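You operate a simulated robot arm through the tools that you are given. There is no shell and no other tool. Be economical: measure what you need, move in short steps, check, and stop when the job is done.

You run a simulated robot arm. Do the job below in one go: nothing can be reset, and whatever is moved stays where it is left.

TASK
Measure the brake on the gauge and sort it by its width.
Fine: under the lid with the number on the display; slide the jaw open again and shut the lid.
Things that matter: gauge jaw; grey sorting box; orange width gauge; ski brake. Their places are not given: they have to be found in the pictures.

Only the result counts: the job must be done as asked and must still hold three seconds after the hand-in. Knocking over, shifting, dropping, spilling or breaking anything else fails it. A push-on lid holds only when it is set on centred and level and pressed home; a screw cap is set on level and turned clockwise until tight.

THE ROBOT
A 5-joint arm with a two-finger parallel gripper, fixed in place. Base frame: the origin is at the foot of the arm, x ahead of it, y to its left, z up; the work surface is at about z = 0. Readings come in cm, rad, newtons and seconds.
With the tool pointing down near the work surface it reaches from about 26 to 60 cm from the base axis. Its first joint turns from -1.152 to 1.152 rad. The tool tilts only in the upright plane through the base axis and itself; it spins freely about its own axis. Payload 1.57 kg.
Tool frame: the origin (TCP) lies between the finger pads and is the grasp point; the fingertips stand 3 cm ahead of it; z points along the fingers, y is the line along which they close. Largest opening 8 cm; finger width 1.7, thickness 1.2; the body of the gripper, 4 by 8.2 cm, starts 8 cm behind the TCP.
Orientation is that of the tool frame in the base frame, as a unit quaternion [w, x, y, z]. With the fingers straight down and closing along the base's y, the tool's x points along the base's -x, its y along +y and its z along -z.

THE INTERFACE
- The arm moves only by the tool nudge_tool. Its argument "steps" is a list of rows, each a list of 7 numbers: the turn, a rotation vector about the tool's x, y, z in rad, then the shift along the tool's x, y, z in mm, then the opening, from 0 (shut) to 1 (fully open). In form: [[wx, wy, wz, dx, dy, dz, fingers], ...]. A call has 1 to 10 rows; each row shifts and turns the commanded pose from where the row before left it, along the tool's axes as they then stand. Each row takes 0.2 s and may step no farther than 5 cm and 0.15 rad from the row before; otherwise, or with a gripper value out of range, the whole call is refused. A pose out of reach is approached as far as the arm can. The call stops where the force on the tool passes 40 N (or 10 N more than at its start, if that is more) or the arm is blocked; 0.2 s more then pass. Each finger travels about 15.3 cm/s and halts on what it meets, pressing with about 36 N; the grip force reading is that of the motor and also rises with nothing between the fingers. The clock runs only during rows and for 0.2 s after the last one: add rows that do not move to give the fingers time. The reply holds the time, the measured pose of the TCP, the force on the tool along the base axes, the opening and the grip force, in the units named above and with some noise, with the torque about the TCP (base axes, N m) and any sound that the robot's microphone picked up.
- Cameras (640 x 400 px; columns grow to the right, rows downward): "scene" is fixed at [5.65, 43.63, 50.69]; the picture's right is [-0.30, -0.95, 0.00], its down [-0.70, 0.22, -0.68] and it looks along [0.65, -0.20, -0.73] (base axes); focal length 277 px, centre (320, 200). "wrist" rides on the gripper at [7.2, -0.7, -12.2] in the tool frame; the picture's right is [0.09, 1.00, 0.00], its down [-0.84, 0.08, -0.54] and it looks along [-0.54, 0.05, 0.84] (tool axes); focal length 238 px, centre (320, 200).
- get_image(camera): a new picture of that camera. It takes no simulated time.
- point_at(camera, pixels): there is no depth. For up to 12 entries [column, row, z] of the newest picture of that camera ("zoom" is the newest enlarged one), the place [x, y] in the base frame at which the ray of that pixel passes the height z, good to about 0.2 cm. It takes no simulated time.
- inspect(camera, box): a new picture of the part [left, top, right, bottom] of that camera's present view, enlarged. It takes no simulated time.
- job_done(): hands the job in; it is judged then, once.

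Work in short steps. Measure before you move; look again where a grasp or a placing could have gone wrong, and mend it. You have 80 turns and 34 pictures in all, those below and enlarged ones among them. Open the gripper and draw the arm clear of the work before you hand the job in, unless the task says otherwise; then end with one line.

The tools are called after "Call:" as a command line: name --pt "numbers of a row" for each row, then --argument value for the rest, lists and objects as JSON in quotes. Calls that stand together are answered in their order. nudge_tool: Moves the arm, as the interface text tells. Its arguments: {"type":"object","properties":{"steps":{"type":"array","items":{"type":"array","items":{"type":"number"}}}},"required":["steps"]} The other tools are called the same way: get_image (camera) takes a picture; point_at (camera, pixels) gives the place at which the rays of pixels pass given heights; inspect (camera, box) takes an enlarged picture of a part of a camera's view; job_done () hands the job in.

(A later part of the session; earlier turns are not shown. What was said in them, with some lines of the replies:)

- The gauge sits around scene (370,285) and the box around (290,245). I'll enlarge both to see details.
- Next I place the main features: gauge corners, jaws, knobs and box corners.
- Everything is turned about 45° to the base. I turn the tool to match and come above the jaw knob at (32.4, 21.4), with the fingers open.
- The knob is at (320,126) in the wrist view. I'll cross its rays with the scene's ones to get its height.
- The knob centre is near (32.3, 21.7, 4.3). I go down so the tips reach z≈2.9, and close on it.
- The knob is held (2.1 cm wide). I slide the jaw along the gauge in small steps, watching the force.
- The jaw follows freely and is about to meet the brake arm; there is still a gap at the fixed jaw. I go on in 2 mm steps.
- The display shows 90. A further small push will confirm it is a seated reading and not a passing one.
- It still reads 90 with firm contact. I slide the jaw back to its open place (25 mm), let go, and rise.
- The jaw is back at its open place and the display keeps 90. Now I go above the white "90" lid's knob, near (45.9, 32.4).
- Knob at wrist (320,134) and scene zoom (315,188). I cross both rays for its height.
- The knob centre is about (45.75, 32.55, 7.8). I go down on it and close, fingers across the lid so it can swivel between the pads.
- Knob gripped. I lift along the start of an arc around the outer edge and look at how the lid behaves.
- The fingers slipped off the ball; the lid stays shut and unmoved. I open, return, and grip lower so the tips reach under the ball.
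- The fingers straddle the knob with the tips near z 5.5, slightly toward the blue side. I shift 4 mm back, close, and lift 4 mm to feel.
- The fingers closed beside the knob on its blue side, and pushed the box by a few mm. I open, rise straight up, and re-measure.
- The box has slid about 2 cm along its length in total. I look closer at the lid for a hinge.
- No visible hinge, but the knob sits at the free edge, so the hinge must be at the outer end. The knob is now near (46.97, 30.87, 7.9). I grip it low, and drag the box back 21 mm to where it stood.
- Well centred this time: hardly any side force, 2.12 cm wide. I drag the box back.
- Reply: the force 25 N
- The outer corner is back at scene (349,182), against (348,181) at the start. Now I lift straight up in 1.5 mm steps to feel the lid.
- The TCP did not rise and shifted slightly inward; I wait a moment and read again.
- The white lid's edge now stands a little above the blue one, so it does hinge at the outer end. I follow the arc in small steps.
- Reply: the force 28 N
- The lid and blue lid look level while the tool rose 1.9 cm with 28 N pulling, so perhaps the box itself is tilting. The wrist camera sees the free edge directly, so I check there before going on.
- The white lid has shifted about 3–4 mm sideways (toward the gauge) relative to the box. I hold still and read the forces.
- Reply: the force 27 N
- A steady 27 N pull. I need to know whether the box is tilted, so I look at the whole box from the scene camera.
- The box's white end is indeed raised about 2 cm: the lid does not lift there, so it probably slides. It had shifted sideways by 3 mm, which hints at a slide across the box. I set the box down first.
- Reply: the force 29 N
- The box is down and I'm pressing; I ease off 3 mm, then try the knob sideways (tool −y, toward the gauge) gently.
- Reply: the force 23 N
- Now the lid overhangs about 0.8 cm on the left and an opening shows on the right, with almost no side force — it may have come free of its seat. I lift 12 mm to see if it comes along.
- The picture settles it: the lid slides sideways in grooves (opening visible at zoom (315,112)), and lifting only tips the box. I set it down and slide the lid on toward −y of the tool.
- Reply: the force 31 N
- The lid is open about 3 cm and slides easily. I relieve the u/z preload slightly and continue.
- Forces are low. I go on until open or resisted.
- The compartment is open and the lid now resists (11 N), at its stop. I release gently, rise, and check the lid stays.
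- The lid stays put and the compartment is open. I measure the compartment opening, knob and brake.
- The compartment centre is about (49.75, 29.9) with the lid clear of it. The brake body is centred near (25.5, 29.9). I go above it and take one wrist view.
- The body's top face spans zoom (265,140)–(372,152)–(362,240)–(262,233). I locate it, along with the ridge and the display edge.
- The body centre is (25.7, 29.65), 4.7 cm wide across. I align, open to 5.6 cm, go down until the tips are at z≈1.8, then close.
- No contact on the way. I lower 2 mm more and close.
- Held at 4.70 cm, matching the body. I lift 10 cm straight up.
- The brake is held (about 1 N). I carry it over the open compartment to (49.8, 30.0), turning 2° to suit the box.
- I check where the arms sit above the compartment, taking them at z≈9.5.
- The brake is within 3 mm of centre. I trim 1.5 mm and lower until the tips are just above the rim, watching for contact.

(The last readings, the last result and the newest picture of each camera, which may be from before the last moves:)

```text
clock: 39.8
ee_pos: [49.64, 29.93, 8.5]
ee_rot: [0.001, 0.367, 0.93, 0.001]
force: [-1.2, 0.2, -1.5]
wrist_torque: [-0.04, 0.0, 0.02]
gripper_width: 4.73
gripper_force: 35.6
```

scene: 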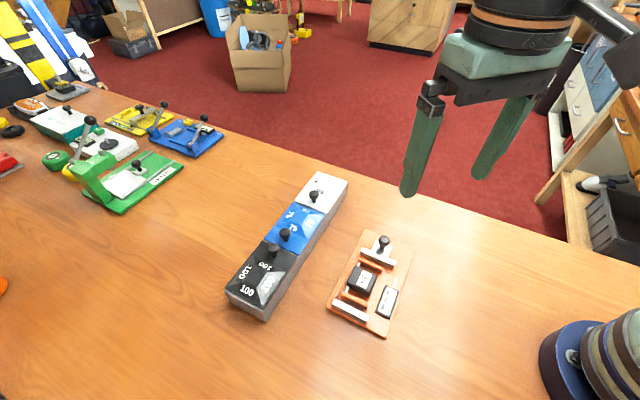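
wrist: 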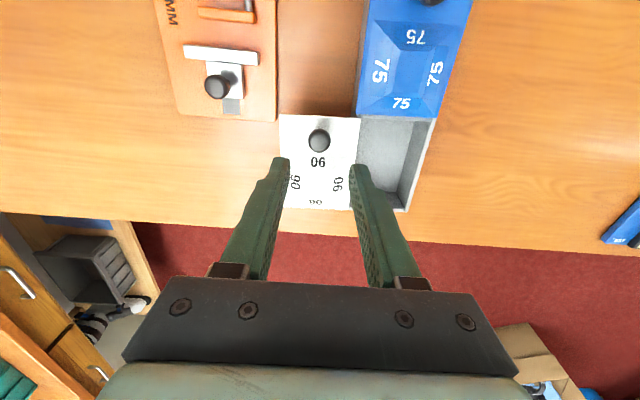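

No contact; the brake's underside is just inside the rim. I release here and rise.

Call:
nudge_tool --pt "0 0 0 0 0 0 0.7" --pt "0 0 0 0 0 0 0.7" --pt "0 0 0 0 0 -30 0.7" --pt "0 0 0 0 0 -40 0.6" --pt "0 0 0 0 0 -20 0.5"

Call:
inspect --camera "scene" --box '[250, 130, 400, 260]'

```text
clock: 41.0
ee_pos: [49.54, 30.07, 17.59]
ee_rot: [0.0, 0.366, 0.931, 0.0]
force: [-0.7, -0.5, 1.1]
wrist_torque: [-0.02, 0.0, -0.01]
gripper_width: 4.01
gripper_force: 0.1
```

```text
3.08 times, centred on (325, 195) of scene
```

zoom: 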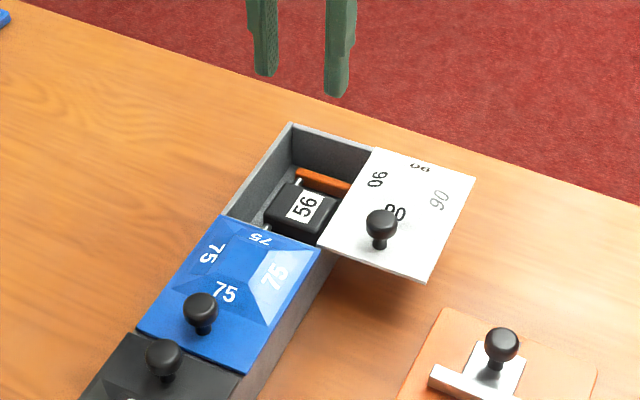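

The brake lies flat inside. Now the lid knob, at zoom (381,222); I locate it with the lid corners.

Call:
point_at --camera "zoom" --pixels '[[381, 222, 7.5], [381, 222, 8], [381, 246, 5.6], [318, 243, 5.3], [430, 282, 5.3], [376, 148, 5.3], [475, 178, 5.3], [223, 216, 5], [292, 124, 5]]'

```text
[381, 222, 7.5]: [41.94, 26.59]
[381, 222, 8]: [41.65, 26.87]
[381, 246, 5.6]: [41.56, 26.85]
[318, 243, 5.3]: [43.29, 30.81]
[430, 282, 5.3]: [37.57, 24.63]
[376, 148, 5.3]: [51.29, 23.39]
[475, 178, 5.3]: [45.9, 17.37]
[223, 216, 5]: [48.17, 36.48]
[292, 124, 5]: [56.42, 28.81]
```

Knob at (41.6, 26.87). I go above it, down to TCP z 9.2, and grip.

Call:
nudge_tool --pt "0 0 0 18.2 -38.7 0 0.5" --pt "0 0 0 18.2 -38.7 0 0.5" --pt "0 0 0 0 0 40 0.5" --pt "0 0 0 0 0 30 0.5" --pt "0 0 0 0 0 13 0.5" --pt "0 0 0 0 0 0 0.1" --pt "0 0 0 0 0 0 0.1"

```text
clock: 42.6
ee_pos: [41.6, 26.75, 9.28]
ee_rot: [0.0, 0.366, 0.931, 0.0]
force: [-1.6, 0.6, 1.7]
wrist_torque: [0.0, -0.03, -0.01]
gripper_width: 2.14
gripper_force: 34.3
```

Gripped cleanly with no side load. I slide the lid shut along the tool's +y.

Call:
nudge_tool --pt "0 0 0 0 5 0 0.1" --pt "0 0 0 0 5 0 0.1" --pt "0 0 0 0 5 0 0.1" --pt "0 0 0 0 5 0 0.1" --pt "0 0 0 0 5 0 0.1" --pt "0 0 0 0 5 0 0.1" --pt "0 0 0 0 0 0 0.1"

```text
clock: 44.2
ee_pos: [43.75, 29.1, 9.29]
ee_rot: [0.0, 0.366, 0.93, 0.0]
force: [-6.3, 4.8, -0.3]
wrist_torque: [0.11, 0.23, 0.0]
gripper_width: 2.12
gripper_force: 34.4
```

Sliding freely (3.2 cm so far). Slight trim and continue.

Call:
nudge_tool --pt "0 0 0 1 5 0 0.1" --pt "0 0 0 0 5 0 0.1" --pt "0 0 0 0 5 0 0.1" --pt "0 0 0 0 5 0 0.1" --pt "0 0 0 0 5 0 0.1" --pt "0 0 0 0 5 0 0.1" --pt "0 0 0 0 0 0 0.1"

```text
clock: 45.8
ee_pos: [45.78, 31.33, 9.34]
ee_rot: [0.0, 0.367, 0.93, 0.0]
force: [3.3, -3.3, 0.2]
wrist_torque: [-0.04, 0.0, 0.01]
gripper_width: 2.14
gripper_force: 34.6
```

6.2 cm of about 7.6 cm covered. I finish in 2 mm steps, feeling for the stop.

Call:
nudge_tool --pt "0 0 0 0 3 0 0.1" --pt "0 0 0 0 3 0 0.1" --pt "0 0 0 0 3 0 0.1" --pt "0 0 0 0 2 0 0.1" --pt "0 0 0 0 0 0 0.1"

```text
clock: 47.0
ee_pos: [46.45, 32.18, 9.24]
ee_rot: [-0.001, 0.368, 0.93, 0.0]
force: [5.7, -6.0, 0.4]
wrist_torque: [-0.11, -0.03, -0.04]
gripper_width: 2.13
gripper_force: 34.4
```

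Call:
nudge_tool --pt "0 0 0 0 2 0 0.1" --pt "0 0 0 0 1.5 0 0.1" --pt "0 0 0 0 0 0 0.1"

```text
clock: 47.8
ee_pos: [46.69, 32.44, 9.34]
ee_rot: [0.0, 0.367, 0.93, 0.0]
force: [6.5, -7.0, -0.5]
wrist_torque: [-0.11, -0.11, -0.03]
gripper_width: 2.13
gripper_force: 34.3
```

7.6 cm covered, still no stop felt. A few more single-millimetre steps.

Call:
nudge_tool --pt "0 0 0 0 1 0 0.1" --pt "0 0 0 0 1 0 0.1" --pt "0 0 0 0 0 0 0.1"

```text
clock: 48.6
ee_pos: [46.79, 32.64, 9.38]
ee_rot: [0.0, 0.368, 0.93, 0.001]
force: [6.6, -6.2, -0.4]
wrist_torque: [-0.12, -0.1, -0.03]
gripper_width: 2.12
gripper_force: 34.9
```

The knob is by calculation at the box centreline. I probe 2 mm further for a stop.

Call:
nudge_tool --pt "0 0 0 1 1 0 0.1" --pt "0 0 0 0 1 0 0.1" --pt "0 0 0 0 0 0 0.1"

```text
clock: 49.4
ee_pos: [46.87, 32.71, 9.24]
ee_rot: [0.0, 0.367, 0.93, -0.001]
force: [1.5, -20.3, 3.0]
wrist_torque: [-0.8, -0.01, 0.0]
gripper_width: 2.12
gripper_force: 33.8
```

A 14 N stop: the lid is shut. I relax, release, rise and retreat, then use the last picture to check.

Call:
nudge_tool --pt "0 0 0 -1 -1 0 0.1" --pt "0 0 0 0 0 0 0.5" --pt "0 0 0 0 0 0 0.5" --pt "0 0 0 0 0 -40 0.5" --pt "0 0 0 0 0 -45 0.5" --pt "0 0 0 0 -40 -20 0.5" --pt "0 0 0 0 -45 0 0.5" --pt "0 0 0 0 -45 0 0.5"

Call:
inspect --camera "scene" --box '[210, 140, 410, 320]'

```text
clock: 51.2
ee_pos: [37.97, 23.06, 19.8]
ee_rot: [0.0, 0.367, 0.93, 0.001]
force: [-0.2, 0.3, -0.5]
wrist_torque: [-0.02, -0.03, 0.0]
gripper_width: 4.01
gripper_force: 0.1
```

```text
refused: no pictures are left
```

The readings show the stop was reached and the knob was released cleanly, with the arm now clear at z≈20. I hand in.

Call:
job_done

```text
The job is handed in.
```

The brake measured 90 mm and lies in the "90" compartment. The jaw is open again, and I slid the lid shut until it met its stop; I had no pictures left to check it by eye. While finding out that the lid slides sideways, I dragged and tipped the grey box; it ended within about 1 cm of where it started.
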